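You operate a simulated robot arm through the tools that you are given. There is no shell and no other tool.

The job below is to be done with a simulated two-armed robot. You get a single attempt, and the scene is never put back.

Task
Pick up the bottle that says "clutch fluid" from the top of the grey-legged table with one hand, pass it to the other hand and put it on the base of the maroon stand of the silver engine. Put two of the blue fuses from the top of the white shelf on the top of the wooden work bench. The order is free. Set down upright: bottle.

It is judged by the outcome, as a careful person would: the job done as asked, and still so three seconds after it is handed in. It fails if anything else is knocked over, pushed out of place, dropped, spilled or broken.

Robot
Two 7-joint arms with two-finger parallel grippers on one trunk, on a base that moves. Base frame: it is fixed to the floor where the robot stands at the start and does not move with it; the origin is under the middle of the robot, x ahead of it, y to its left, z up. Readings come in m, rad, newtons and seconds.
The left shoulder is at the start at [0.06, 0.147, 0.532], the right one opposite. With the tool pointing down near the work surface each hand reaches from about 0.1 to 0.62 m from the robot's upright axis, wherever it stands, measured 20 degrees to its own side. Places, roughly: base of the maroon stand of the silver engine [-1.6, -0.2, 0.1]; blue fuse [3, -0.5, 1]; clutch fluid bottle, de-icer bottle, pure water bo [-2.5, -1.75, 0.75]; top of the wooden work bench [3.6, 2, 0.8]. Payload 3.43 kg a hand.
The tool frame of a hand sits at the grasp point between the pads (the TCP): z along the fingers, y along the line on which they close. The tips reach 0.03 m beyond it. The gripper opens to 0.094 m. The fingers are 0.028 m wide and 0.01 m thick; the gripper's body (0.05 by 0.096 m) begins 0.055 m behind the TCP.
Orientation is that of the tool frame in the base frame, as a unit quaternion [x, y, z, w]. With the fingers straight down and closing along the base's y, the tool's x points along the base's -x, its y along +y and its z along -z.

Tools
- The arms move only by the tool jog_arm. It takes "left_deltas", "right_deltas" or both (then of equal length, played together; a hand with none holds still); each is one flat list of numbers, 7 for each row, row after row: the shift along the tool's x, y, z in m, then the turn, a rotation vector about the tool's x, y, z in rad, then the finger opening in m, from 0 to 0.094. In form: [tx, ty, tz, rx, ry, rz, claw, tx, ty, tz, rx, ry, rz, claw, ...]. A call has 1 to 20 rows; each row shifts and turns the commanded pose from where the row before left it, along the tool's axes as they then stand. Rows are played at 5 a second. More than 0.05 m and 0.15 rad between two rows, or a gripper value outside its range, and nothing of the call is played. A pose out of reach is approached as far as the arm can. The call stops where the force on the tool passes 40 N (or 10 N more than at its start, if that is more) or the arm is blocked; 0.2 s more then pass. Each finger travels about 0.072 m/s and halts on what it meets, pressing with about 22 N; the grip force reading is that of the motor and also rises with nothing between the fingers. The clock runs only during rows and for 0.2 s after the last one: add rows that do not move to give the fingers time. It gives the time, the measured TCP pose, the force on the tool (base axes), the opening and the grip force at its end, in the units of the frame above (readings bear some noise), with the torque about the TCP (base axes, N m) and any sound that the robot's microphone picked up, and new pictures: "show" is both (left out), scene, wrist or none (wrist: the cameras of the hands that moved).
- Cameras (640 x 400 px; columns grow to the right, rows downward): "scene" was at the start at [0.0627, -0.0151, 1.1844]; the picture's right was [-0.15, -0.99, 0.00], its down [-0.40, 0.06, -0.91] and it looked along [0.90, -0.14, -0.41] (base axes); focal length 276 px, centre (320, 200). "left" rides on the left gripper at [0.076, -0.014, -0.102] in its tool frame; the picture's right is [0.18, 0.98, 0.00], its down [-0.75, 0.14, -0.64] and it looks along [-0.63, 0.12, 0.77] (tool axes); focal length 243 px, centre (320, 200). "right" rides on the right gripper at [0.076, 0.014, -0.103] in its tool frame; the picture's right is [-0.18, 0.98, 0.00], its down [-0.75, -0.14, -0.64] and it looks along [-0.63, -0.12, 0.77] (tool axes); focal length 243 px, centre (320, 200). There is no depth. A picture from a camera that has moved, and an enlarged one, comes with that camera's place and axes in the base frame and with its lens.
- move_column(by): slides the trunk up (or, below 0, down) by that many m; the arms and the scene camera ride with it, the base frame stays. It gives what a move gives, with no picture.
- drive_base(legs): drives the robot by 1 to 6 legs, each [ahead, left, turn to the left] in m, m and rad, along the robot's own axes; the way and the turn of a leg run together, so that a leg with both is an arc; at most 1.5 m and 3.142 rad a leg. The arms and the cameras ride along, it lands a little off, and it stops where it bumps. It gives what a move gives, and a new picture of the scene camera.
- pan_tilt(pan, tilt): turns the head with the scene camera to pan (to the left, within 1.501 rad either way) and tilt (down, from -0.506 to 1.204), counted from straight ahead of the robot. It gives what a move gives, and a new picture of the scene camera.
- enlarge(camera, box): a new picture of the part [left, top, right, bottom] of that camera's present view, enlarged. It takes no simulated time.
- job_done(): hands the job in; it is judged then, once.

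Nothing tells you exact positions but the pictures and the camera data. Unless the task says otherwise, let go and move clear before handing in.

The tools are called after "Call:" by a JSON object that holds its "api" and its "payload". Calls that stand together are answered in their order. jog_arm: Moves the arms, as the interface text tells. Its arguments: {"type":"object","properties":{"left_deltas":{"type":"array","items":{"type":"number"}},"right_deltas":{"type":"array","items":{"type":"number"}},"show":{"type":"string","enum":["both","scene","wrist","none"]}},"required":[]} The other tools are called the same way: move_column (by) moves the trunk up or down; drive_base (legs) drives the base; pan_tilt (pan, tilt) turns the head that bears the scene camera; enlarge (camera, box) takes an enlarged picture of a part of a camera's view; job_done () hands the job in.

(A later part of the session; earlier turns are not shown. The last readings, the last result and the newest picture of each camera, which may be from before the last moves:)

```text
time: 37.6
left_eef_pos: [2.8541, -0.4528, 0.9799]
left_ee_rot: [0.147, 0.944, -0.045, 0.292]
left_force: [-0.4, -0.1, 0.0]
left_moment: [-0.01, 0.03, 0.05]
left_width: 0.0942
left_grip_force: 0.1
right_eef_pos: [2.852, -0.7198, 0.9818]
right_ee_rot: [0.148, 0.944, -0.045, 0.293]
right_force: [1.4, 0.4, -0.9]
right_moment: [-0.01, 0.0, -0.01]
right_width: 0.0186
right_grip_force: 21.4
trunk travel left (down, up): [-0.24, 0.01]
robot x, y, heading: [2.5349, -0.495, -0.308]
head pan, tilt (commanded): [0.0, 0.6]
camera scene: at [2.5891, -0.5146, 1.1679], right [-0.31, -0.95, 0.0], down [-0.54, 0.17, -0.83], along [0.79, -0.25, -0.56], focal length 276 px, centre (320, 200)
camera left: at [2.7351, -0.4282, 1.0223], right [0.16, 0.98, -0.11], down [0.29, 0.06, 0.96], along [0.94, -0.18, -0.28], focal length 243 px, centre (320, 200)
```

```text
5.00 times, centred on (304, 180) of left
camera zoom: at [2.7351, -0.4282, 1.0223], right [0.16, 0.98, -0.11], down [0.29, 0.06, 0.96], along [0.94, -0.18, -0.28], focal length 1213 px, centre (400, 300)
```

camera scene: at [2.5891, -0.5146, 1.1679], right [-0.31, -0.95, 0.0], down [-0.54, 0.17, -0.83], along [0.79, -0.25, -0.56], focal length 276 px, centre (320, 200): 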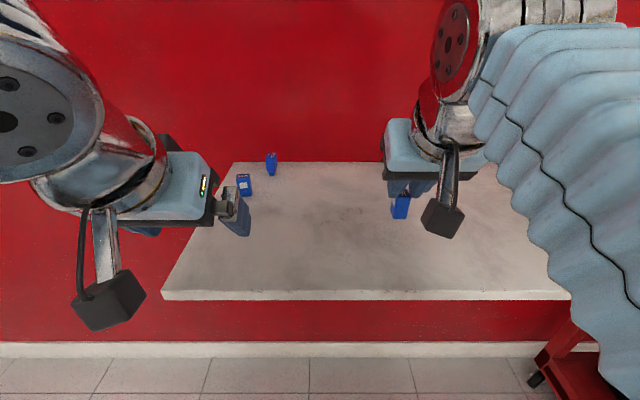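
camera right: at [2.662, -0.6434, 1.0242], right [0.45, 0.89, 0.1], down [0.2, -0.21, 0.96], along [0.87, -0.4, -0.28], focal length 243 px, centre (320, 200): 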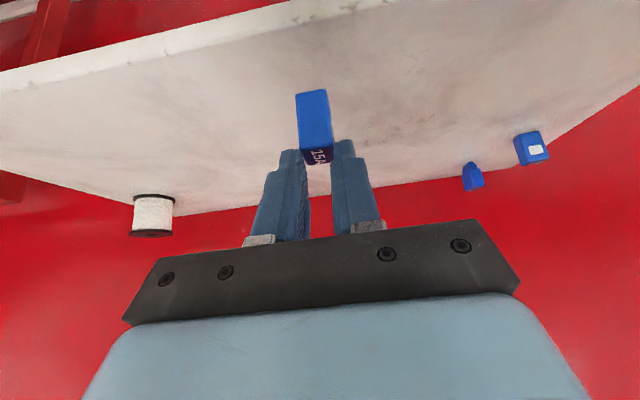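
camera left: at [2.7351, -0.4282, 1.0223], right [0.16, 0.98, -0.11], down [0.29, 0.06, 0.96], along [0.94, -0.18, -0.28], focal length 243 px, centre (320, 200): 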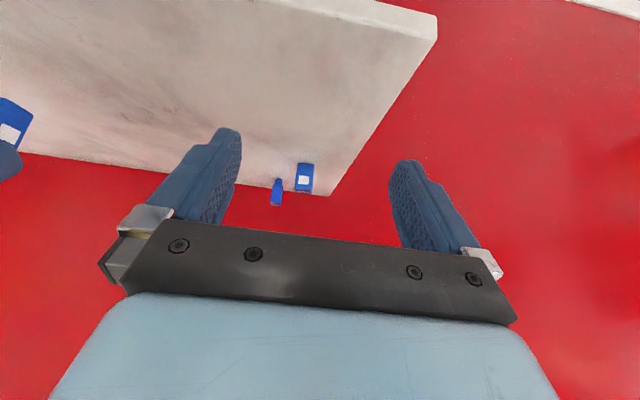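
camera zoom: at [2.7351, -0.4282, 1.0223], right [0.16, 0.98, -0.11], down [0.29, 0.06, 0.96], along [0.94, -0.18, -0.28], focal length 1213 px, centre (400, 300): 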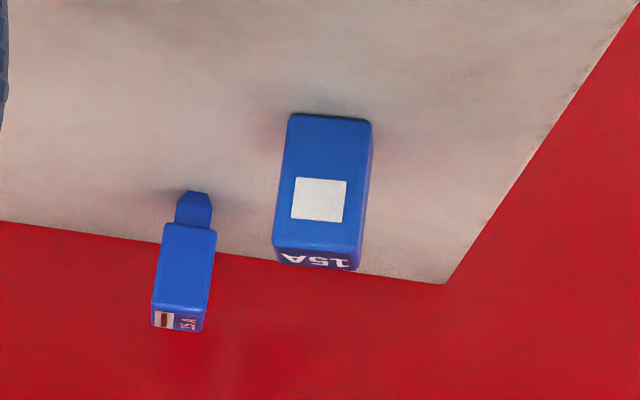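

Fuse A's centre is about (3.04,-0.514), directly ahead of the left hand; fuse B sits 8 cm behind it. I'll advance the left hand 17 cm, staying above.

Call:
{"api": "jog_arm", "payload": {"left_deltas": [-0.0264, 0, 0.0217, 0, 0, 0, 0.08, -0.0264, 0, 0.0217, 0, 0, 0, 0.08, -0.0264, 0, 0.0217, 0, 0, 0, 0.08, -0.0264, 0, 0.0217, 0, 0, 0, 0.08, -0.0264, 0, 0.0217, 0, 0, 0, 0.08, 0, 0, 0, 0, 0, 0, 0.08]}}

```text
time: 39.0
left_eef_pos: [3.0184, -0.5063, 0.9645]
left_ee_rot: [0.148, 0.944, -0.045, 0.292]
left_force: [0.3, 0.5, 0.9]
left_moment: [0.0, -0.04, 0.0]
left_width: 0.0799
left_grip_force: 0.0
right_eef_pos: [2.8506, -0.7195, 0.9815]
right_ee_rot: [0.148, 0.944, -0.046, 0.292]
right_force: [0.1, -0.3, 0.9]
right_moment: [-0.01, 0.0, 0.02]
right_width: 0.0186
right_grip_force: 22.1
trunk travel left (down, up): [-0.24, 0.01]
robot x, y, heading: [2.5345, -0.4951, -0.306]
head pan, tilt (commanded): [0.0, 0.6]
camera scene: at [2.5893, -0.5147, 1.1678], right [-0.31, -0.95, 0.0], down [-0.54, 0.17, -0.82], along [0.79, -0.25, -0.57], focal length 276 px, centre (320, 200)
camera left: at [2.898, -0.4811, 1.0075], right [0.16, 0.98, -0.1], down [0.29, 0.06, 0.96], along [0.94, -0.18, -0.28], focal length 243 px, centre (320, 200)
```

scene: 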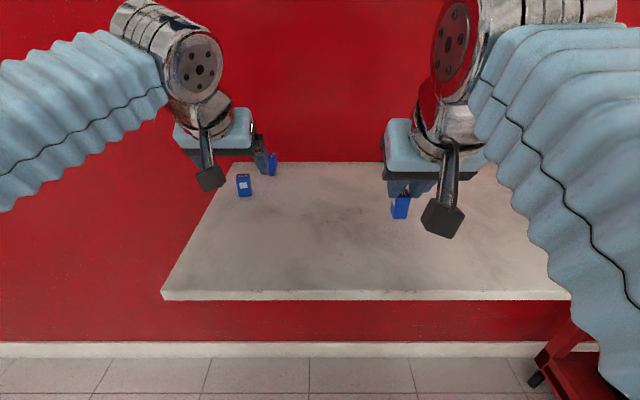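
left: 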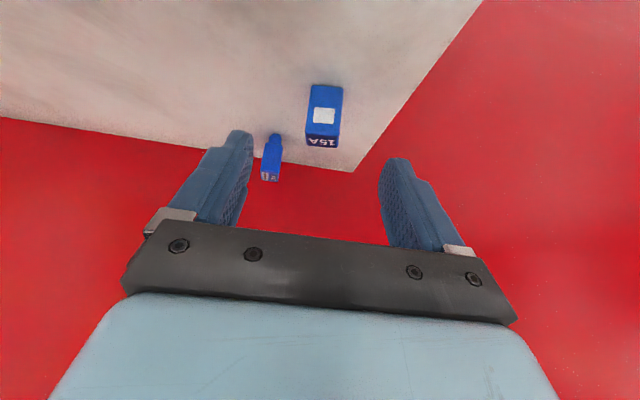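

Fuse A is directly below and slightly ahead; lowering onto it.

Call:
{"api": "jog_arm", "payload": {"left_deltas": [0.0037, 0, 0.0151, 0, 0, 0, 0.08, 0.0037, 0, 0.0151, 0, 0, 0, 0.08, 0.0037, 0, 0.0151, 0, 0, 0, 0.08, 0, 0, 0, 0, 0, 0, 0.08]}}

```text
time: 40.0
left_eef_pos: [3.0336, -0.5094, 0.9218]
left_ee_rot: [0.148, 0.944, -0.047, 0.292]
left_force: [-0.2, 0.2, 0.7]
left_moment: [0.0, 0.01, 0.01]
left_width: 0.0799
left_grip_force: 0.1
right_eef_pos: [2.8509, -0.7198, 0.9805]
right_ee_rot: [0.147, 0.944, -0.046, 0.292]
right_force: [-0.1, 0.3, 0.3]
right_moment: [-0.02, 0.02, -0.01]
right_width: 0.0187
right_grip_force: 21.7
trunk travel left (down, up): [-0.24, 0.01]
robot x, y, heading: [2.5332, -0.4972, -0.31]
head pan, tilt (commanded): [0.0, 0.6]
camera scene: at [2.5892, -0.5147, 1.1678], right [-0.31, -0.95, 0.0], down [-0.54, 0.17, -0.82], along [0.79, -0.25, -0.57], focal length 276 px, centre (320, 200)
camera left: at [2.913, -0.4855, 0.9636], right [0.16, 0.98, -0.11], down [0.29, 0.06, 0.96], along [0.94, -0.18, -0.28], focal length 243 px, centre (320, 200)
```

scene: 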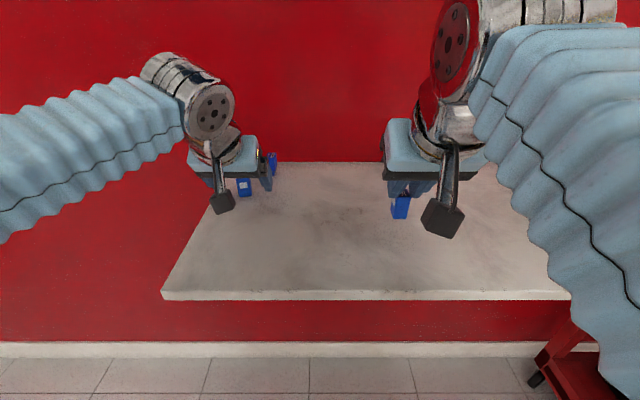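
left: 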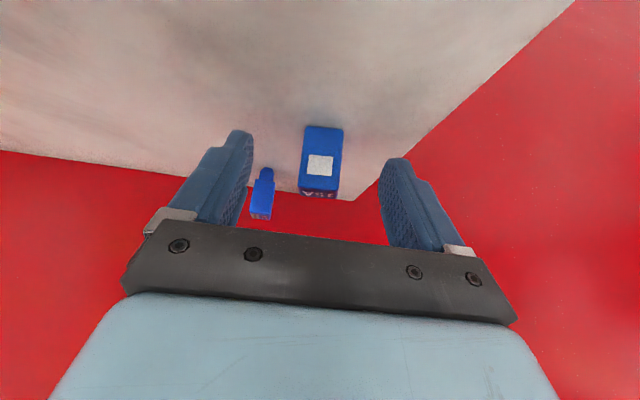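

Fuse A is centred between the open fingers. Closing.

Call:
{"api": "jog_arm", "payload": {"left_deltas": [0, 0, 0, 0, 0, 0, 0.01, 0, 0, 0, 0, 0, 0, 0.01, 0, 0, 0, 0, 0, 0, 0.01, 0, 0, 0, 0, 0, 0, 0.01, 0, 0, 0, 0, 0, 0, 0.01, 0, 0, 0, 0, 0, 0, 0.01]}}

```text
time: 41.4
left_eef_pos: [3.0323, -0.5089, 0.921]
left_ee_rot: [0.148, 0.944, -0.046, 0.292]
left_force: [0.1, 0.5, 0.2]
left_moment: [-0.02, 0.0, 0.02]
left_width: 0.0228
left_grip_force: 21.8
right_eef_pos: [2.8505, -0.7196, 0.982]
right_ee_rot: [0.147, 0.944, -0.045, 0.292]
right_force: [-0.1, 0.1, 0.2]
right_moment: [-0.02, 0.0, -0.01]
right_width: 0.0186
right_grip_force: 22.0
trunk travel left (down, up): [-0.24, 0.01]
robot x, y, heading: [2.5281, -0.497, -0.311]
head pan, tilt (commanded): [0.0, 0.6]
camera scene: at [2.5892, -0.5147, 1.1678], right [-0.31, -0.95, 0.0], down [-0.54, 0.17, -0.83], along [0.79, -0.25, -0.56], focal length 276 px, centre (320, 200)
camera left: at [2.9129, -0.4856, 0.9638], right [0.16, 0.98, -0.11], down [0.29, 0.06, 0.96], along [0.94, -0.18, -0.28], focal length 243 px, centre (320, 200)
```

scene: 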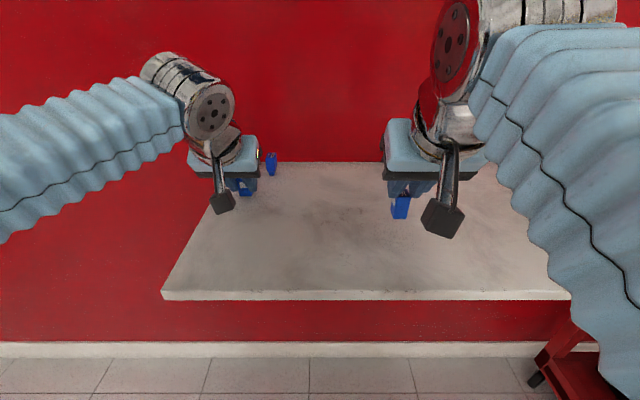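
left: 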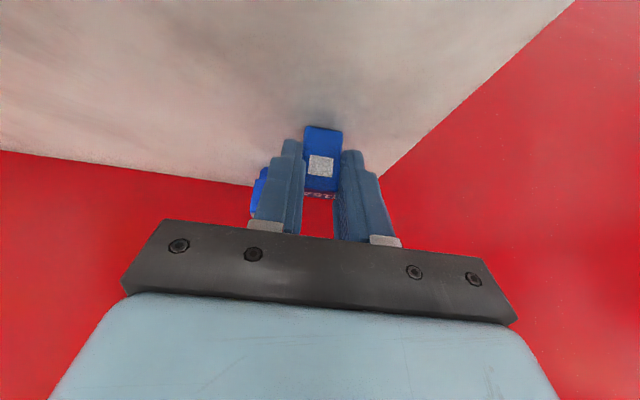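

Fuse A is gripped (0.023 m). Lifting straight up then drawing back over the shelf.

Call:
{"api": "jog_arm", "payload": {"left_deltas": [-0.0085, 0, -0.0124, 0, 0, 0, 0.01, -0.0085, 0, -0.0124, 0, 0, 0, 0.01, -0.0085, 0, -0.0124, 0, 0, 0, 0.01, 0.028, 0, -0.0192, 0, 0, 0, 0.01, 0.028, 0, -0.0192, 0, 0, 0, 0.01, 0.028, 0, -0.0192, 0, 0, 0, 0.01, 0.028, 0, -0.0192, 0, 0, 0, 0.01, 0.028, 0, -0.0192, 0, 0, 0, 0.01, 0, 0, 0, 0, 0, 0, 0.01]}}

```text
time: 43.4
left_eef_pos: [2.8701, -0.4585, 0.9662]
left_ee_rot: [0.147, 0.944, -0.046, 0.292]
left_force: [0.6, -0.1, 0.2]
left_moment: [0.04, -0.04, 0.01]
left_width: 0.0226
left_grip_force: 21.5
right_eef_pos: [2.8492, -0.72, 0.9822]
right_ee_rot: [0.148, 0.944, -0.047, 0.293]
right_force: [0.1, 0.2, 0.0]
right_moment: [-0.03, 0.02, 0.01]
right_width: 0.0185
right_grip_force: 21.6
trunk travel left (down, up): [-0.24, 0.01]
robot x, y, heading: [2.5333, -0.4997, -0.309]
head pan, tilt (commanded): [0.0, 0.6]
camera scene: at [2.589, -0.5146, 1.1679], right [-0.31, -0.95, 0.0], down [-0.54, 0.17, -0.83], along [0.79, -0.25, -0.56], focal length 276 px, centre (320, 200)
camera left: at [2.7508, -0.4341, 1.0082], right [0.16, 0.98, -0.11], down [0.29, 0.06, 0.96], along [0.94, -0.18, -0.28], focal length 243 px, centre (320, 200)
```

scene: 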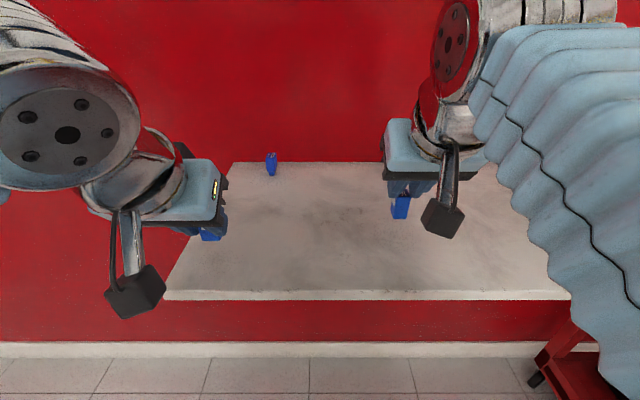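
left: 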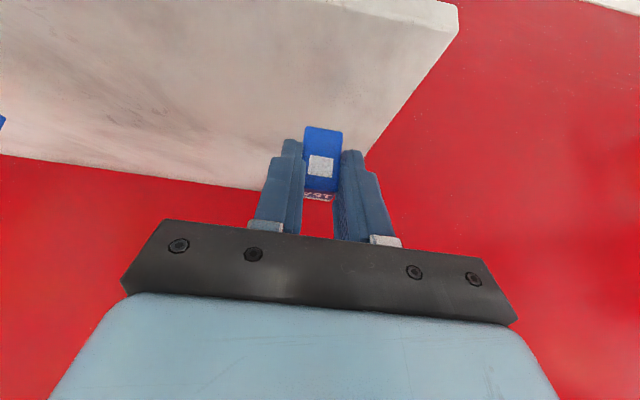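

Both fuses are in hand. I'll back away from the shelf and turn left toward the wooden bench.

Call:
{"api": "drive_base", "payload": {"legs": [[-0.6, 0, 0], [0, 0, 1.2]]}}

Call:
{"api": "pan_tilt", "payload": {"pan": 0.3, "tilt": 0.4}}

Call:
{"api": "pan_tilt", "payload": {"pan": 0.0, "tilt": 0.35}}

```text
time: 49.8
left_eef_pos: [2.0475, 0.0155, 0.9653]
left_ee_rot: [-0.418, 0.859, 0.129, 0.266]
left_force: [0.4, 0.2, -0.4]
left_moment: [0.02, 0.01, 0.05]
left_width: 0.0228
left_grip_force: 22.2
right_eef_pos: [2.2828, -0.0941, 0.9827]
right_ee_rot: [-0.418, 0.859, 0.13, 0.266]
right_force: [0.4, 0.1, -0.5]
right_moment: [0.01, 0.01, -0.01]
right_width: 0.0188
right_grip_force: 22.0
trunk travel left (down, up): [-0.24, 0.01]
robot x, y, heading: [1.965, -0.3157, 0.902]
head pan, tilt (commanded): [0.0, 0.6]
camera scene: at [2.0014, -0.2701, 1.1679], right [0.79, -0.62, 0.0], down [-0.35, -0.44, -0.83], along [0.51, 0.65, -0.56], focal length 276 px, centre (320, 200)
```

scene: 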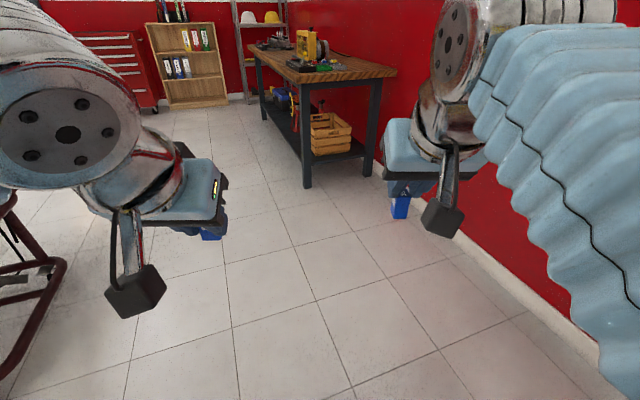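

```text
time: 50.6
left_eef_pos: [2.048, 0.0152, 0.9662]
left_ee_rot: [-0.418, 0.859, 0.128, 0.266]
left_force: [0.2, 0.0, 0.9]
left_moment: [-0.01, 0.01, 0.01]
left_width: 0.0228
left_grip_force: 21.7
right_eef_pos: [2.285, -0.0956, 0.98]
right_ee_rot: [-0.417, 0.86, 0.13, 0.266]
right_force: [-0.1, 0.2, -0.4]
right_moment: [0.02, 0.02, -0.01]
right_width: 0.0185
right_grip_force: 22.2
trunk travel left (down, up): [-0.24, 0.01]
robot x, y, heading: [1.9652, -0.3147, 0.903]
head pan, tilt (commanded): [0.3, 0.4]
camera scene: at [1.9799, -0.2531, 1.186], right [0.93, -0.36, 0.0], down [-0.14, -0.36, -0.92], along [0.33, 0.86, -0.39], focal length 276 px, centre (320, 200)
```

scene: 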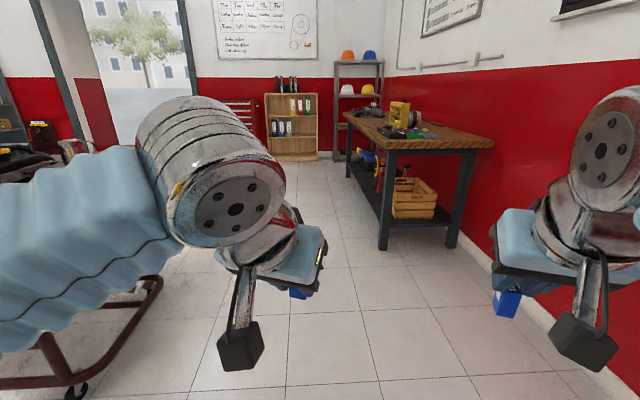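

```text
time: 51.4
left_eef_pos: [2.0463, 0.0154, 0.9661]
left_ee_rot: [-0.417, 0.859, 0.128, 0.267]
left_force: [0.4, -0.2, -0.2]
left_moment: [-0.03, -0.02, -0.04]
left_width: 0.0228
left_grip_force: 22.1
right_eef_pos: [2.2837, -0.0944, 0.9815]
right_ee_rot: [-0.418, 0.859, 0.129, 0.266]
right_force: [-1.3, 0.0, -0.5]
right_moment: [-0.04, 0.02, 0.03]
right_width: 0.0187
right_grip_force: 21.9
trunk travel left (down, up): [-0.24, 0.01]
robot x, y, heading: [1.9617, -0.3153, 0.904]
head pan, tilt (commanded): [0.0, 0.351]
camera scene: at [2.0042, -0.2663, 1.1906], right [0.79, -0.62, 0.0], down [-0.21, -0.27, -0.94], along [0.58, 0.74, -0.34], focal length 276 px, centre (320, 200)
```

scene: 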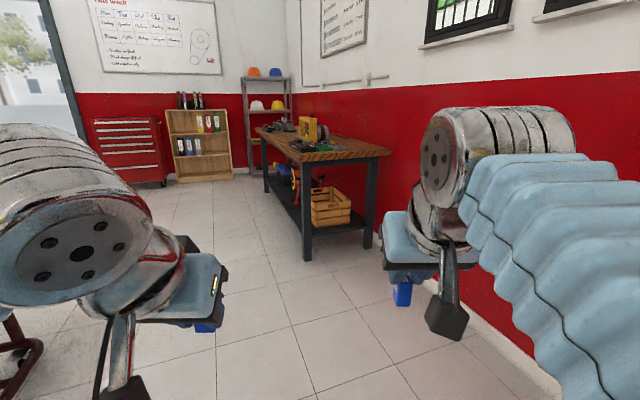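

I see the wooden bench with a clear near end and clutter toward the far end. Enlarging the bench top.

Call:
{"api": "enlarge", "payload": {"camera": "scene", "box": [240, 100, 400, 200]}}

```text
4.00 times, centred on (320, 150) of scene
camera zoom: at [2.0042, -0.2663, 1.1906], right [0.79, -0.62, 0.0], down [-0.21, -0.27, -0.94], along [0.58, 0.74, -0.34], focal length 1102 px, centre (320, 400)
```

zoom: 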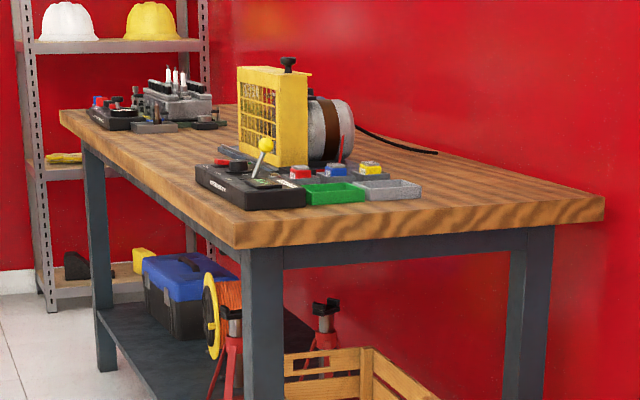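

The near end of the bench top is clear. I'll drive closer and look down on it.

Call:
{"api": "drive_base", "payload": {"legs": [[1.1, 0.0, 0]]}}

Call:
{"api": "pan_tilt", "payload": {"pan": 0.0, "tilt": 0.45}}

```text
time: 57.0
left_eef_pos: [2.7264, 0.8757, 0.9662]
left_ee_rot: [-0.416, 0.86, 0.128, 0.267]
left_force: [-0.1, 0.0, -0.4]
left_moment: [0.02, 0.03, 0.0]
left_width: 0.0226
left_grip_force: 21.7
right_eef_pos: [2.9637, 0.764, 0.9806]
right_ee_rot: [-0.416, 0.86, 0.129, 0.266]
right_force: [-1.1, -0.7, -0.7]
right_moment: [-0.02, 0.02, 0.0]
right_width: 0.0188
right_grip_force: 21.5
trunk travel left (down, up): [-0.24, 0.01]
robot x, y, heading: [2.6412, 0.5455, 0.904]
head pan, tilt (commanded): [0.0, 0.351]
camera scene: at [2.6831, 0.594, 1.1906], right [0.78, -0.62, 0.0], down [-0.21, -0.27, -0.94], along [0.58, 0.74, -0.34], focal length 276 px, centre (320, 200)
```

scene: 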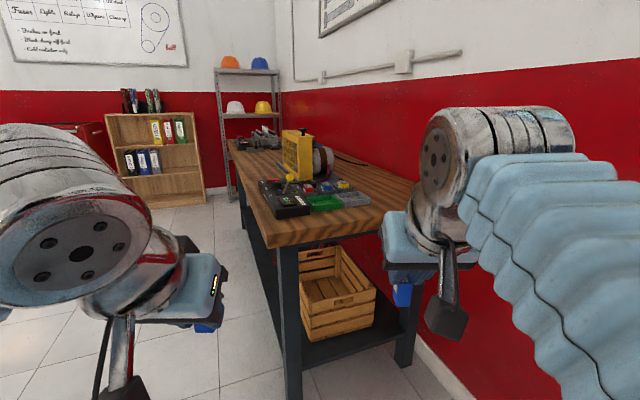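

```text
time: 57.7
left_eef_pos: [2.7259, 0.8762, 0.9671]
left_ee_rot: [-0.416, 0.86, 0.129, 0.267]
left_force: [1.2, 0.1, 0.0]
left_moment: [-0.02, -0.01, 0.01]
left_width: 0.0228
left_grip_force: 22.3
right_eef_pos: [2.9636, 0.7647, 0.9811]
right_ee_rot: [-0.416, 0.86, 0.129, 0.267]
right_force: [-0.5, -0.4, -1.0]
right_moment: [-0.01, 0.0, -0.01]
right_width: 0.0187
right_grip_force: 21.8
trunk travel left (down, up): [-0.24, 0.01]
robot x, y, heading: [2.6428, 0.5426, 0.903]
head pan, tilt (commanded): [0.0, 0.45]
camera scene: at [2.6824, 0.5931, 1.1814], right [0.78, -0.62, 0.0], down [-0.27, -0.34, -0.9], along [0.56, 0.71, -0.43], focal length 276 px, centre (320, 200)
```

scene: 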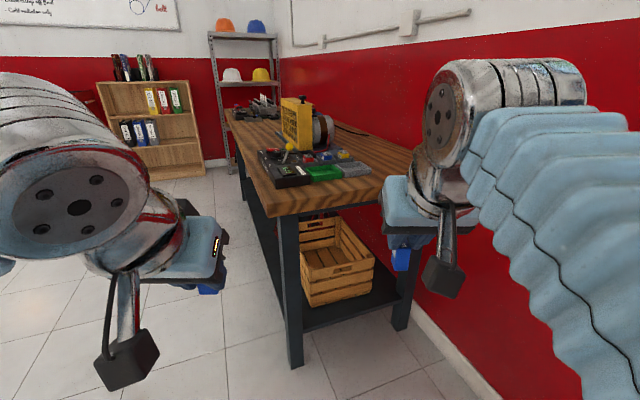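

Enlarging the bench's near corner to fix its position and height.

Call:
{"api": "enlarge", "payload": {"camera": "scene", "box": [220, 100, 428, 230]}}

```text
3.08 times, centred on (324, 165) of scene
camera zoom: at [2.6824, 0.5931, 1.1814], right [0.78, -0.62, 0.0], down [-0.27, -0.34, -0.9], along [0.56, 0.71, -0.43], focal length 848 px, centre (308, 308)
```

zoom: 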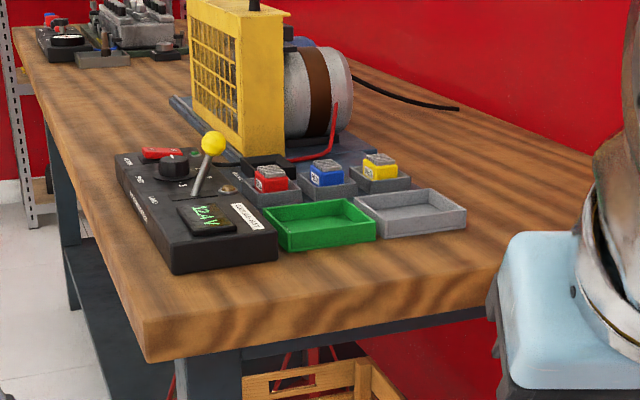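

The bench top is at z≈0.838 with near-left corner ≈(2.99,1.22); its left long edge mid-section is clear. I'll go around to face that long side from about 0.8 m off.

Call:
{"api": "drive_base", "payload": {"legs": [[0, 0.5, 0], [1.04, 0.69, 0], [0, 0, -1.213]]}}

Call:
{"api": "pan_tilt", "payload": {"pan": 0.0, "tilt": 0.5}}

```text
time: 69.6
left_eef_pos: [2.6852, 2.1503, 0.9663]
left_ee_rot: [0.141, 0.945, -0.045, 0.292]
left_force: [-1.0, 0.0, -0.7]
left_moment: [0.0, -0.02, -0.03]
left_width: 0.0226
left_grip_force: 22.5
right_eef_pos: [2.668, 1.8891, 0.9817]
right_ee_rot: [0.142, 0.945, -0.044, 0.293]
right_force: [-0.3, 0.1, -0.3]
right_moment: [0.0, -0.04, 0.0]
right_width: 0.0187
right_grip_force: 22.5
trunk travel left (down, up): [-0.24, 0.01]
robot x, y, heading: [2.3466, 2.1092, -0.293]
head pan, tilt (commanded): [0.0, 0.45]
camera scene: at [2.4083, 2.0896, 1.1814], right [-0.29, -0.96, 0.0], down [-0.42, 0.13, -0.9], along [0.86, -0.26, -0.44], focal length 276 px, centre (320, 200)
```

scene: 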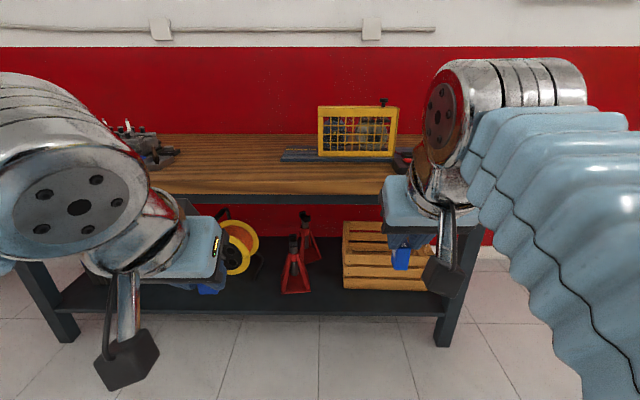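

```text
time: 70.2
left_eef_pos: [2.6863, 2.1517, 0.9662]
left_ee_rot: [0.142, 0.944, -0.045, 0.293]
left_force: [-0.6, 0.5, -1.0]
left_moment: [0.04, 0.06, 0.0]
left_width: 0.0227
left_grip_force: 22.5
right_eef_pos: [2.6693, 1.8899, 0.9816]
right_ee_rot: [0.142, 0.945, -0.045, 0.292]
right_force: [0.7, -0.5, 0.4]
right_moment: [0.02, -0.02, 0.02]
right_width: 0.0186
right_grip_force: 22.0
trunk travel left (down, up): [-0.24, 0.01]
robot x, y, heading: [2.3483, 2.1052, -0.3]
head pan, tilt (commanded): [0.0, 0.499]
camera scene: at [2.4074, 2.0899, 1.177], right [-0.29, -0.96, 0.0], down [-0.46, 0.14, -0.88], along [0.84, -0.26, -0.48], focal length 276 px, centre (320, 200)
```

scene: 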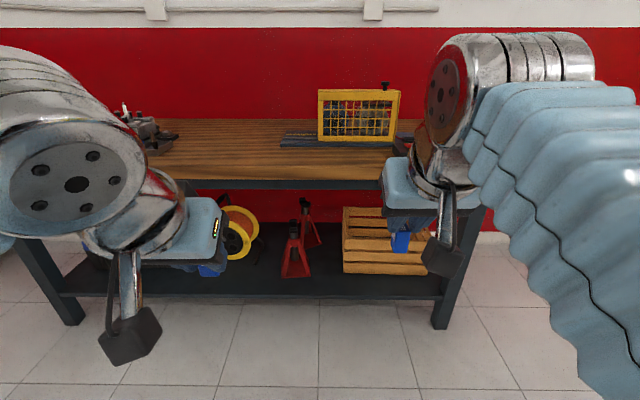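

The front edge of the bench is about 0.82 m ahead with a clear strip roughly 0.3 m deep. I'll glance down to see how far the base protrudes before closing in.

Call:
{"api": "pan_tilt", "payload": {"pan": 0.0, "tilt": 1.2}}

```text
time: 71.3
left_eef_pos: [2.6858, 2.1508, 0.9662]
left_ee_rot: [0.141, 0.945, -0.044, 0.293]
left_force: [-0.3, 0.6, 0.9]
left_moment: [-0.01, -0.01, 0.01]
left_width: 0.0229
left_grip_force: 22.4
right_eef_pos: [2.6677, 1.8893, 0.9815]
right_ee_rot: [0.142, 0.944, -0.044, 0.293]
right_force: [-0.7, -0.1, 0.1]
right_moment: [0.01, 0.01, -0.04]
right_width: 0.0187
right_grip_force: 21.6
trunk travel left (down, up): [-0.24, 0.01]
robot x, y, heading: [2.348, 2.1105, -0.298]
head pan, tilt (commanded): [0.0, 1.201]
camera scene: at [2.3739, 2.1002, 1.1233], right [-0.29, -0.96, 0.0], down [-0.89, 0.27, -0.36], along [0.35, -0.11, -0.93], focal length 276 px, centre (320, 200)
```

scene: 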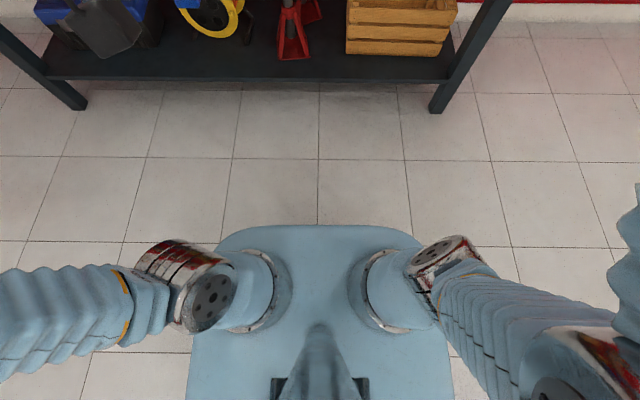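

The base front extends only about 0.25 m, so there's room. Driving 0.3 m closer and measuring the bench height again with wrist cameras.

Call:
{"api": "pan_tilt", "payload": {"pan": 0.0, "tilt": 0.6}}

Call:
{"api": "drive_base", "payload": {"legs": [[0.3, 0, -0.01]]}}

Call:
{"api": "jog_arm", "payload": {"left_deltas": [0, 0, 0, 0, 0, 0, 0.01], "right_deltas": [0, 0, 0, 0, 0, 0, 0.01]}}

```text
time: 72.3
left_eef_pos: [2.6858, 2.1519, 0.9658]
left_ee_rot: [0.142, 0.945, -0.045, 0.292]
left_force: [0.3, -0.4, -0.8]
left_moment: [-0.03, 0.03, -0.04]
left_width: 0.0228
left_grip_force: 21.7
right_eef_pos: [2.6688, 1.889, 0.9824]
right_ee_rot: [0.141, 0.945, -0.043, 0.293]
right_force: [0.5, -0.5, -0.3]
right_moment: [-0.02, 0.0, 0.0]
right_width: 0.019
right_grip_force: 22.6
trunk travel left (down, up): [-0.24, 0.01]
robot x, y, heading: [2.3486, 2.1073, -0.298]
head pan, tilt (commanded): [0.0, 0.6]
camera scene: at [2.4049, 2.0907, 1.1678], right [-0.29, -0.96, 0.0], down [-0.54, 0.17, -0.82], along [0.79, -0.24, -0.57], focal length 276 px, centre (320, 200)
```

scene: 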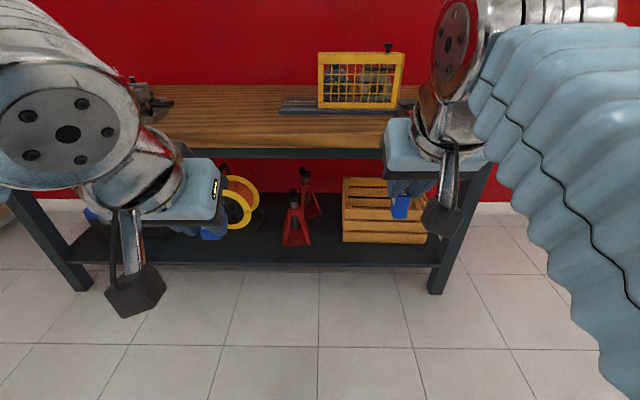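

```text
time: 74.3
left_eef_pos: [2.9729, 2.0586, 0.9657]
left_ee_rot: [0.146, 0.944, -0.046, 0.292]
left_force: [-0.6, -0.4, -1.4]
left_moment: [0.04, 0.01, 0.04]
left_width: 0.0226
left_grip_force: 21.8
right_eef_pos: [2.9533, 1.7961, 0.9816]
right_ee_rot: [0.146, 0.944, -0.045, 0.292]
right_force: [0.0, -0.5, -0.3]
right_moment: [0.01, -0.01, 0.01]
right_width: 0.0188
right_grip_force: 21.9
trunk travel left (down, up): [-0.24, 0.01]
robot x, y, heading: [2.635, 2.0188, -0.306]
head pan, tilt (commanded): [0.0, 0.6]
camera scene: at [2.6916, 2.001, 1.1679], right [-0.3, -0.95, 0.0], down [-0.54, 0.17, -0.83], along [0.79, -0.25, -0.56], focal length 276 px, centre (320, 200)
```

scene: 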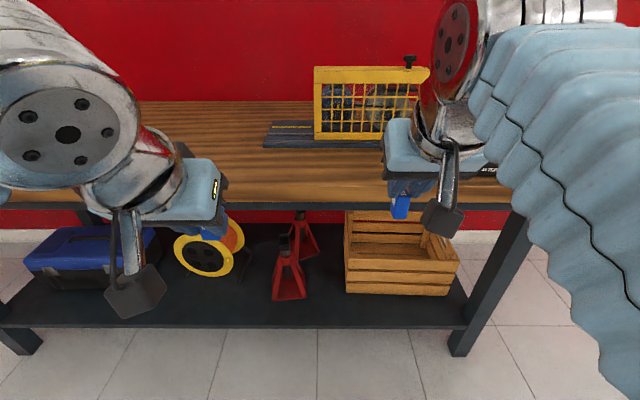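

```text
time: 74.7
left_eef_pos: [2.9722, 2.0591, 0.9661]
left_ee_rot: [0.146, 0.944, -0.046, 0.292]
left_force: [-0.4, 1.6, -0.4]
left_moment: [0.01, 0.02, 0.0]
left_width: 0.0228
left_grip_force: 22.0
right_eef_pos: [2.9538, 1.7966, 0.9819]
right_ee_rot: [0.145, 0.944, -0.044, 0.292]
right_force: [-0.1, 0.1, -0.2]
right_moment: [0.0, -0.01, -0.02]
right_width: 0.0188
right_grip_force: 22.0
trunk travel left (down, up): [-0.24, 0.01]
robot x, y, heading: [2.6342, 2.0152, -0.302]
head pan, tilt (commanded): [0.0, 0.6]
camera scene: at [2.6917, 2.0009, 1.1679], right [-0.3, -0.95, 0.0], down [-0.54, 0.17, -0.83], along [0.79, -0.25, -0.56], focal length 276 px, centre (320, 200)
camera right: at [2.8424, 1.8482, 1.0241], right [0.44, 0.89, 0.1], down [0.2, -0.21, 0.96], along [0.87, -0.4, -0.28], focal length 243 px, centre (320, 200)
camera left: at [2.8535, 2.082, 1.0082], right [0.15, 0.98, -0.11], down [0.29, 0.06, 0.96], along [0.95, -0.17, -0.28], focal length 243 px, centre (320, 200)
```

scene: 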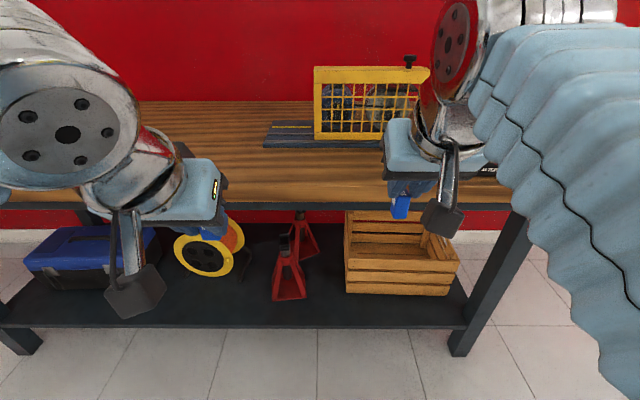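
right: 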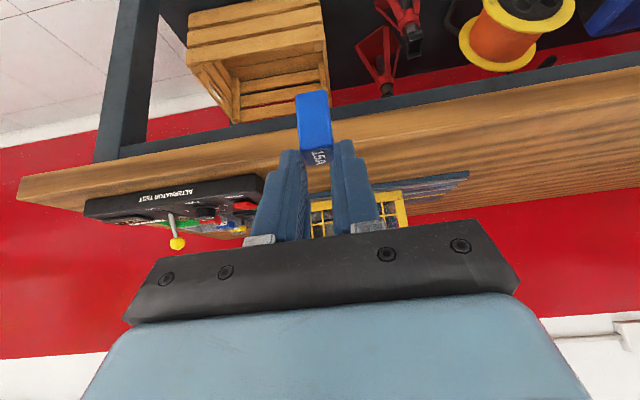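
left: 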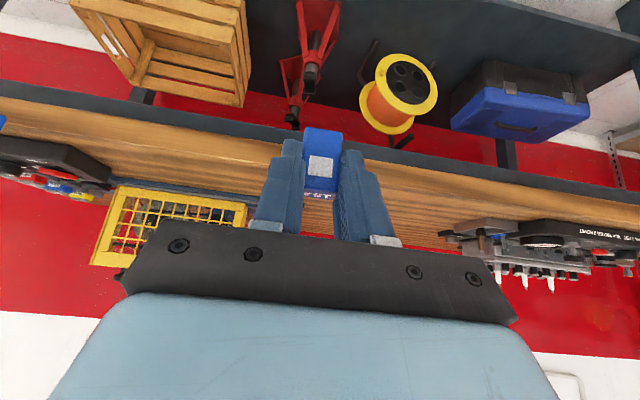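

Enlarging to measure the front edge of the bench.

Call:
{"api": "enlarge", "payload": {"camera": "scene", "box": [230, 110, 390, 220]}}

Call:
{"api": "enlarge", "payload": {"camera": "left", "box": [160, 90, 480, 250]}}

```text
3.64 times, centred on (310, 165) of scene
camera zoom: at [2.6917, 2.0009, 1.1679], right [-0.3, -0.95, 0.0], down [-0.54, 0.17, -0.83], along [0.79, -0.25, -0.56], focal length 1002 px, centre (356, 327)
```

zoom: 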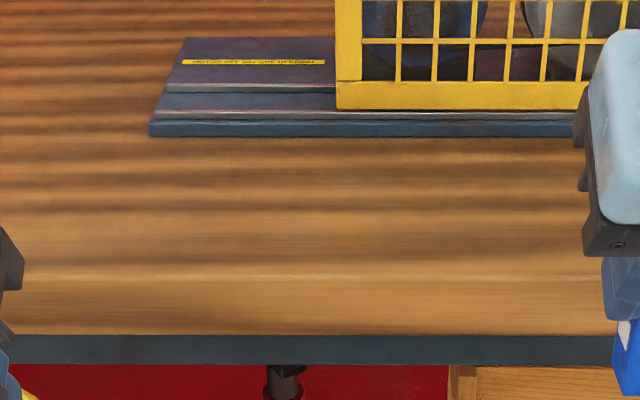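

```text
2.00 times, centred on (320, 170) of left
camera zoom: at [2.8535, 2.082, 1.0082], right [0.15, 0.98, -0.11], down [0.29, 0.06, 0.96], along [0.95, -0.17, -0.28], focal length 485 px, centre (320, 260)
```

zoom: 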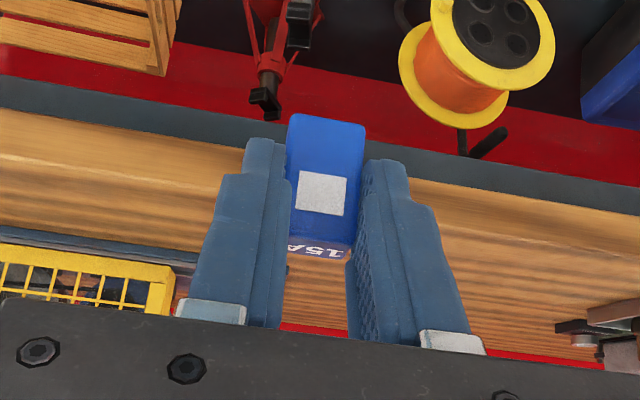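

The bench top comes out at z≈0.83 with its front edge 0.61 m ahead. I'll drive 0.2 m further and then extend both hands over the clear strip.

Call:
{"api": "drive_base", "payload": {"legs": [[0.2, 0, 0]]}}

Call:
{"api": "jog_arm", "payload": {"left_deltas": [-0.0297, 0, 0.0203, 0, 0, 0, 0.01, -0.0297, 0, 0.0203, 0, 0, 0, 0.01, -0.0297, 0, 0.0203, 0, 0, 0, 0.01, -0.0297, 0, 0.0203, 0, 0, 0, 0.01, -0.0297, 0, 0.0203, 0, 0, 0, 0.01, 0, 0, 0, 0, 0, 0, 0.01], "right_deltas": [-0.0215, 0, 0.0147, 0, 0, 0, 0.01, -0.0215, 0, 0.0147, 0, 0, 0, 0.01, -0.0215, 0, 0.0147, 0, 0, 0, 0.01, -0.0215, 0, 0.0147, 0, 0, 0, 0.01, -0.0215, 0, 0.0147, 0, 0, 0, 0.01, 0, 0, 0, 0, 0, 0, 0.01]}}

```text
time: 76.3
left_eef_pos: [3.1661, 1.9985, 0.9662]
left_ee_rot: [0.145, 0.944, -0.046, 0.292]
left_force: [0.1, -0.4, -0.2]
left_moment: [-0.04, 0.01, -0.03]
left_width: 0.0226
left_grip_force: 22.4
right_eef_pos: [3.1458, 1.7377, 0.9823]
right_ee_rot: [0.145, 0.944, -0.046, 0.292]
right_force: [-0.1, -0.2, 0.1]
right_moment: [0.0, -0.01, -0.02]
right_width: 0.019
right_grip_force: 22.1
trunk travel left (down, up): [-0.24, 0.01]
robot x, y, heading: [2.827, 1.9554, -0.304]
head pan, tilt (commanded): [0.0, 0.6]
camera scene: at [2.8844, 1.9403, 1.1679], right [-0.3, -0.95, 0.0], down [-0.54, 0.17, -0.83], along [0.79, -0.25, -0.56], focal length 276 px, centre (320, 200)
```

scene: 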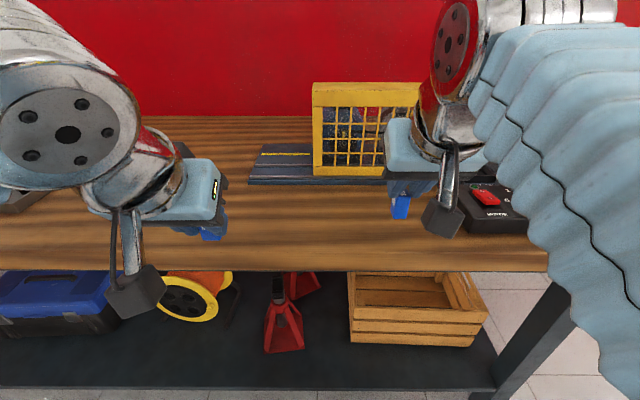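

```text
time: 77.7
left_eef_pos: [3.3379, 1.9429, 0.9673]
left_ee_rot: [0.145, 0.944, -0.046, 0.292]
left_force: [0.1, 0.0, -0.6]
left_moment: [0.0, -0.01, 0.03]
left_width: 0.0226
left_grip_force: 21.7
right_eef_pos: [3.2708, 1.6961, 0.9819]
right_ee_rot: [0.145, 0.944, -0.045, 0.292]
right_force: [0.6, 0.6, 0.1]
right_moment: [-0.03, 0.04, -0.02]
right_width: 0.0188
right_grip_force: 21.6
trunk travel left (down, up): [-0.24, 0.01]
robot x, y, heading: [2.8242, 1.9576, -0.309]
head pan, tilt (commanded): [0.0, 0.6]
camera scene: at [2.8849, 1.94, 1.1678], right [-0.3, -0.95, 0.0], down [-0.54, 0.17, -0.82], along [0.79, -0.25, -0.57], focal length 276 px, centre (320, 200)
camera right: at [3.1606, 1.7485, 1.0246], right [0.44, 0.89, 0.1], down [0.21, -0.21, 0.96], along [0.87, -0.4, -0.28], focal length 243 px, centre (320, 200)
camera left: at [3.2181, 1.967, 1.009], right [0.15, 0.98, -0.1], down [0.29, 0.06, 0.96], along [0.95, -0.17, -0.28], focal length 243 px, centre (320, 200)
```

scene: 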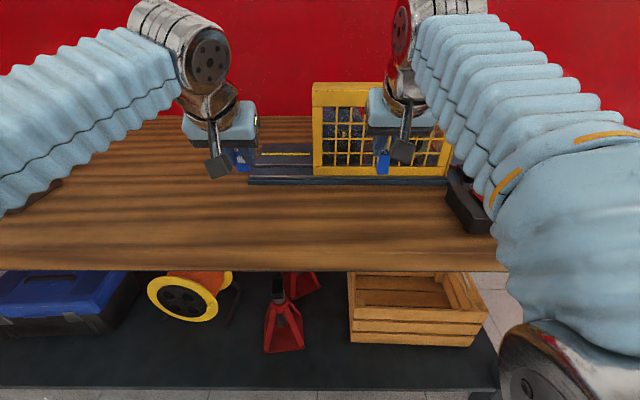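
right: 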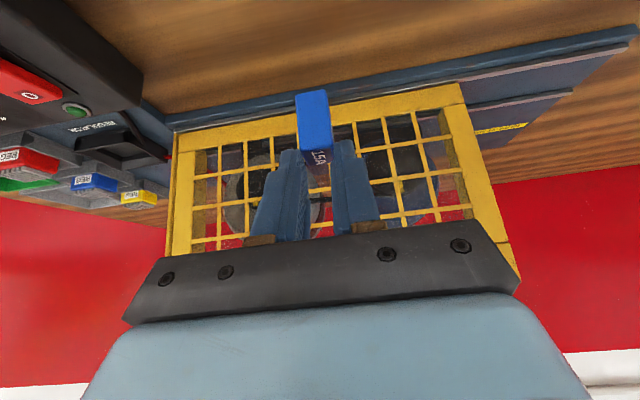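
left: 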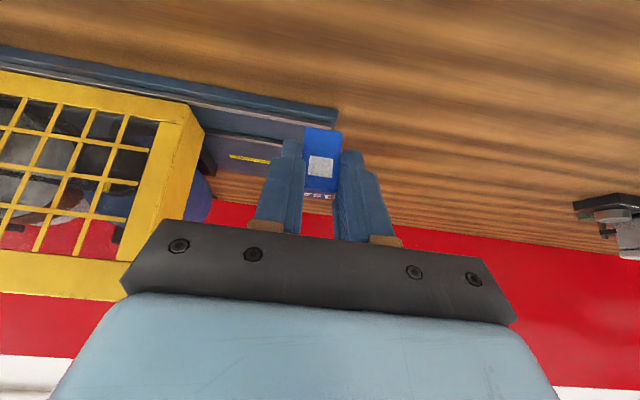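

Both fuses hang over the clear strip, 8–9 cm inside the edge. Lowering both most of the way.

Call:
{"api": "jog_arm", "payload": {"left_deltas": [0.0127, 0, 0.0186, 0, 0, 0, 0.01, 0.0127, 0, 0.0186, 0, 0, 0, 0.01, 0.0127, 0, 0.0186, 0, 0, 0, 0.01, 0.0127, 0, 0.0186, 0, 0, 0, 0.01, 0, 0, 0, 0, 0, 0, 0.01], "right_deltas": [0.0148, 0, 0.0217, 0, 0, 0, 0.01, 0.0148, 0, 0.0217, 0, 0, 0, 0.01, 0.0148, 0, 0.0217, 0, 0, 0, 0.01, 0.0148, 0, 0.0217, 0, 0, 0, 0.01, 0, 0, 0, 0, 0, 0, 0.01]}}

```text
time: 78.7
left_eef_pos: [3.3372, 1.9436, 0.8908]
left_ee_rot: [0.145, 0.942, -0.048, 0.3]
left_force: [-0.6, -0.2, 11.5]
left_moment: [-0.02, -0.14, -0.02]
left_width: 0.0227
left_grip_force: 22.0
right_eef_pos: [3.2731, 1.6979, 0.8932]
right_ee_rot: [0.144, 0.941, -0.045, 0.302]
right_force: [-0.9, 0.3, 16.6]
right_moment: [-0.02, -0.1, -0.07]
right_width: 0.019
right_grip_force: 22.4
trunk travel left (down, up): [-0.24, 0.01]
robot x, y, heading: [2.8269, 1.9578, -0.308]
head pan, tilt (commanded): [0.0, 0.6]
stopped in row 4 (right hand): the force on the tool passed its limit at 53 N (the readings are from after the stop); the commanded pose is now the measured one
camera scene: at [2.883, 1.9408, 1.1682], right [-0.3, -0.95, 0.0], down [-0.54, 0.17, -0.83], along [0.79, -0.25, -0.56], focal length 276 px, centre (320, 200)
camera right: at [3.1607, 1.7489, 0.933], right [0.44, 0.89, 0.11], down [0.19, -0.21, 0.96], along [0.88, -0.4, -0.26], focal length 243 px, centre (320, 200)
camera left: at [3.2173, 1.9671, 0.9301], right [0.15, 0.98, -0.11], down [0.28, 0.06, 0.96], along [0.95, -0.18, -0.26], focal length 243 px, centre (320, 200)
```

scene: 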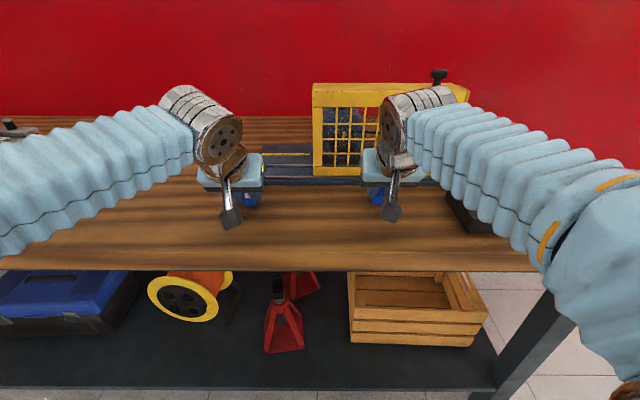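
right: 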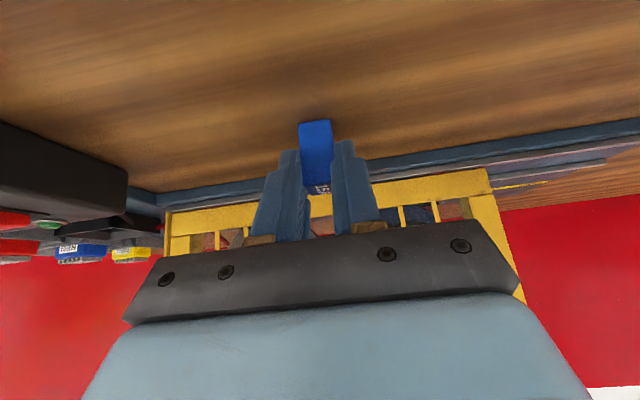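
left: 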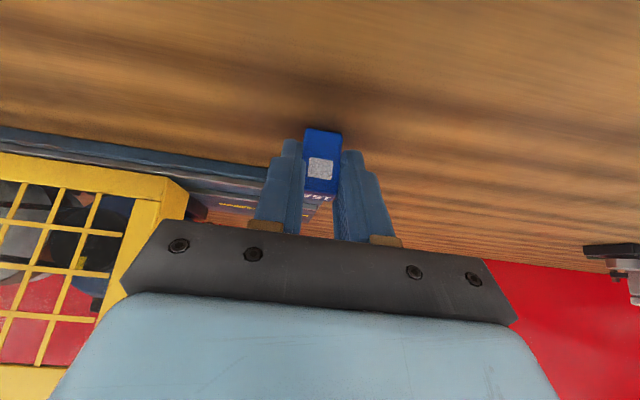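

Both fuses touched the bench (top ≈0.855). I'll relieve the pressure slightly and open both grippers, then retract along the tool axis.

Call:
{"api": "jog_arm", "payload": {"left_deltas": [-0.0008, 0, -0.0012, 0, 0, 0, 0.01, 0, 0, 0, 0, 0, 0, 0.03, 0, 0, 0, 0, 0, 0, 0.05, 0, 0, 0, 0, 0, 0, 0.07, 0, 0, 0, 0, 0, 0, 0.07], "right_deltas": [-0.0011, 0, -0.0016, 0, 0, 0, 0.01, 0, 0, 0, 0, 0, 0, 0.03, 0, 0, 0, 0, 0, 0, 0.05, 0, 0, 0, 0, 0, 0, 0.07, 0, 0, 0, 0, 0, 0, 0.07]}}

```text
time: 79.9
left_eef_pos: [3.3387, 1.9435, 0.888]
left_ee_rot: [0.145, 0.943, -0.048, 0.296]
left_force: [-0.1, 0.1, -0.5]
left_moment: [0.0, -0.01, 0.0]
left_width: 0.07
left_grip_force: 0.0
right_eef_pos: [3.2733, 1.697, 0.8915]
right_ee_rot: [0.145, 0.942, -0.045, 0.299]
right_force: [0.3, -0.1, 0.3]
right_moment: [0.0, -0.04, -0.01]
right_width: 0.0701
right_grip_force: 0.2
trunk travel left (down, up): [-0.24, 0.01]
robot x, y, heading: [2.8288, 1.9641, -0.307]
head pan, tilt (commanded): [0.0, 0.6]
camera scene: at [2.8847, 1.9402, 1.1678], right [-0.3, -0.95, 0.0], down [-0.54, 0.17, -0.83], along [0.79, -0.25, -0.57], focal length 276 px, centre (320, 200)
camera right: at [3.1617, 1.7484, 0.9327], right [0.44, 0.89, 0.11], down [0.19, -0.21, 0.96], along [0.88, -0.4, -0.26], focal length 243 px, centre (320, 200)
camera left: at [3.2185, 1.9668, 0.9296], right [0.15, 0.98, -0.11], down [0.28, 0.06, 0.96], along [0.95, -0.18, -0.27], focal length 243 px, centre (320, 200)
```

scene: 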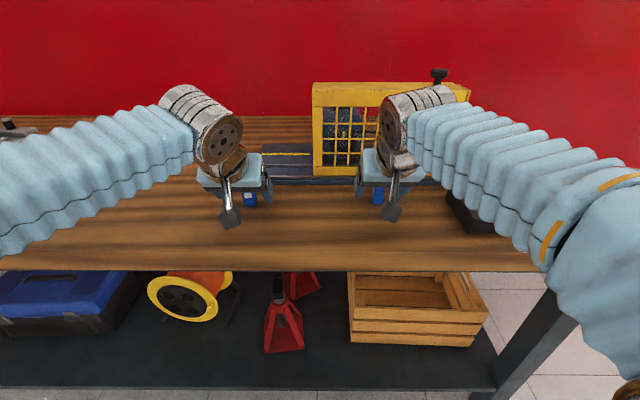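
right: 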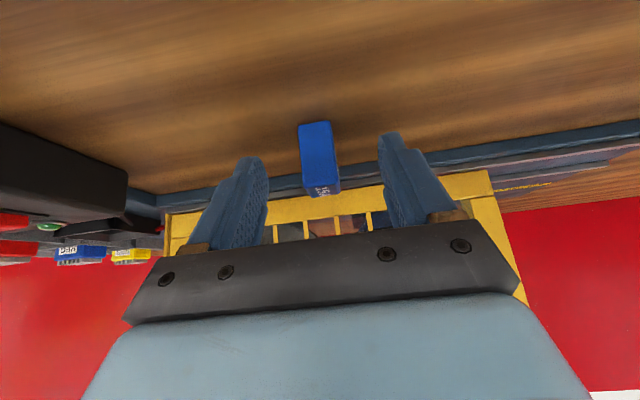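
left: 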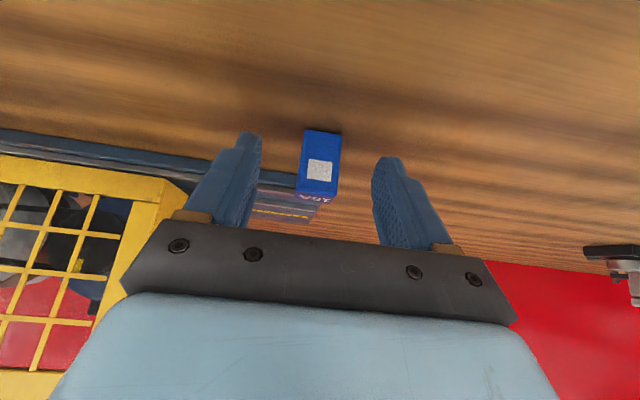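

Both fuses stand free and upright. Retracting both hands along the finger axis.

Call:
{"api": "jog_arm", "payload": {"left_deltas": [0, 0, -0.025, 0, 0, 0, 0.08, 0, 0, -0.025, 0, 0, 0, 0.08, 0, 0, -0.025, 0, 0, 0, 0.08, 0, 0, -0.025, 0, 0, 0, 0.08, 0.02, 0, -0.014, 0, 0, 0, 0.08, 0.02, 0, -0.014, 0, 0, 0, 0.08, 0, 0, 0, 0, 0, 0, 0.08], "right_deltas": [0, 0, -0.025, 0, 0, 0, 0.08, 0, 0, -0.025, 0, 0, 0, 0.08, 0, 0, -0.025, 0, 0, 0, 0.08, 0, 0, -0.025, 0, 0, 0, 0.08, 0.02, 0, -0.014, 0, 0, 0, 0.08, 0.02, 0, -0.014, 0, 0, 0, 0.08, 0, 0, 0, 0, 0, 0, 0.08]}}

```text
time: 81.5
left_eef_pos: [3.2361, 1.9763, 0.9707]
left_ee_rot: [0.144, 0.943, -0.047, 0.297]
left_force: [0.4, 0.2, 0.0]
left_moment: [0.0, -0.01, 0.0]
left_width: 0.0797
left_grip_force: 0.0
right_eef_pos: [3.1722, 1.7294, 0.9741]
right_ee_rot: [0.145, 0.942, -0.046, 0.299]
right_force: [-0.3, 0.8, -0.3]
right_moment: [0.01, -0.02, -0.01]
right_width: 0.0802
right_grip_force: 0.1
trunk travel left (down, up): [-0.24, 0.01]
robot x, y, heading: [2.83, 1.9591, -0.307]
head pan, tilt (commanded): [0.0, 0.6]
camera scene: at [2.8844, 1.9404, 1.1679], right [-0.3, -0.95, 0.0], down [-0.54, 0.17, -0.83], along [0.79, -0.25, -0.56], focal length 276 px, centre (320, 200)
camera right: at [3.0599, 1.7804, 1.0146], right [0.44, 0.89, 0.11], down [0.19, -0.21, 0.96], along [0.88, -0.4, -0.26], focal length 243 px, centre (320, 200)
camera left: at [3.1171, 1.9997, 1.0116], right [0.15, 0.98, -0.11], down [0.28, 0.06, 0.96], along [0.95, -0.18, -0.27], focal length 243 px, centre (320, 200)
```

scene: 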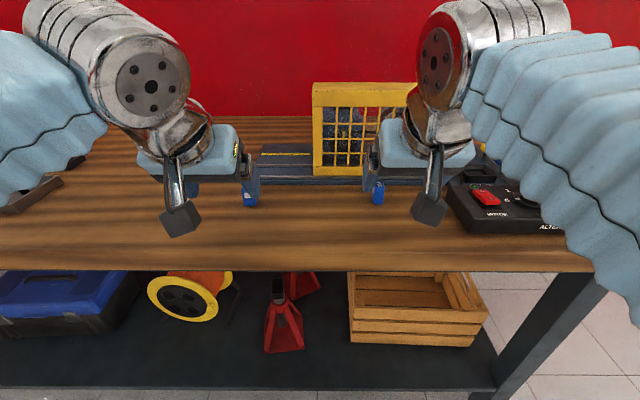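
right: 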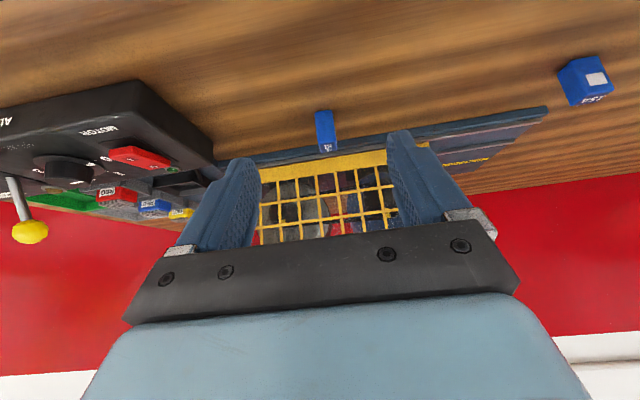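
left: 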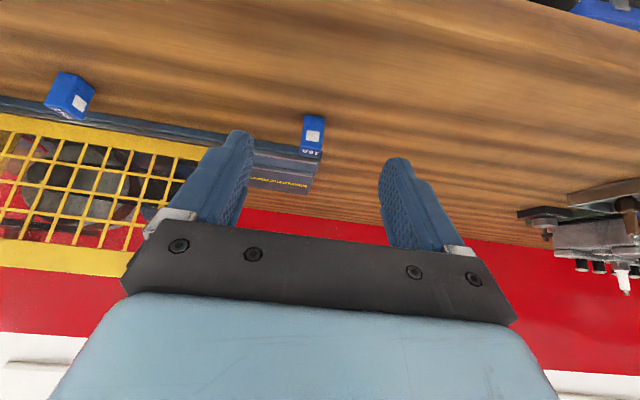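

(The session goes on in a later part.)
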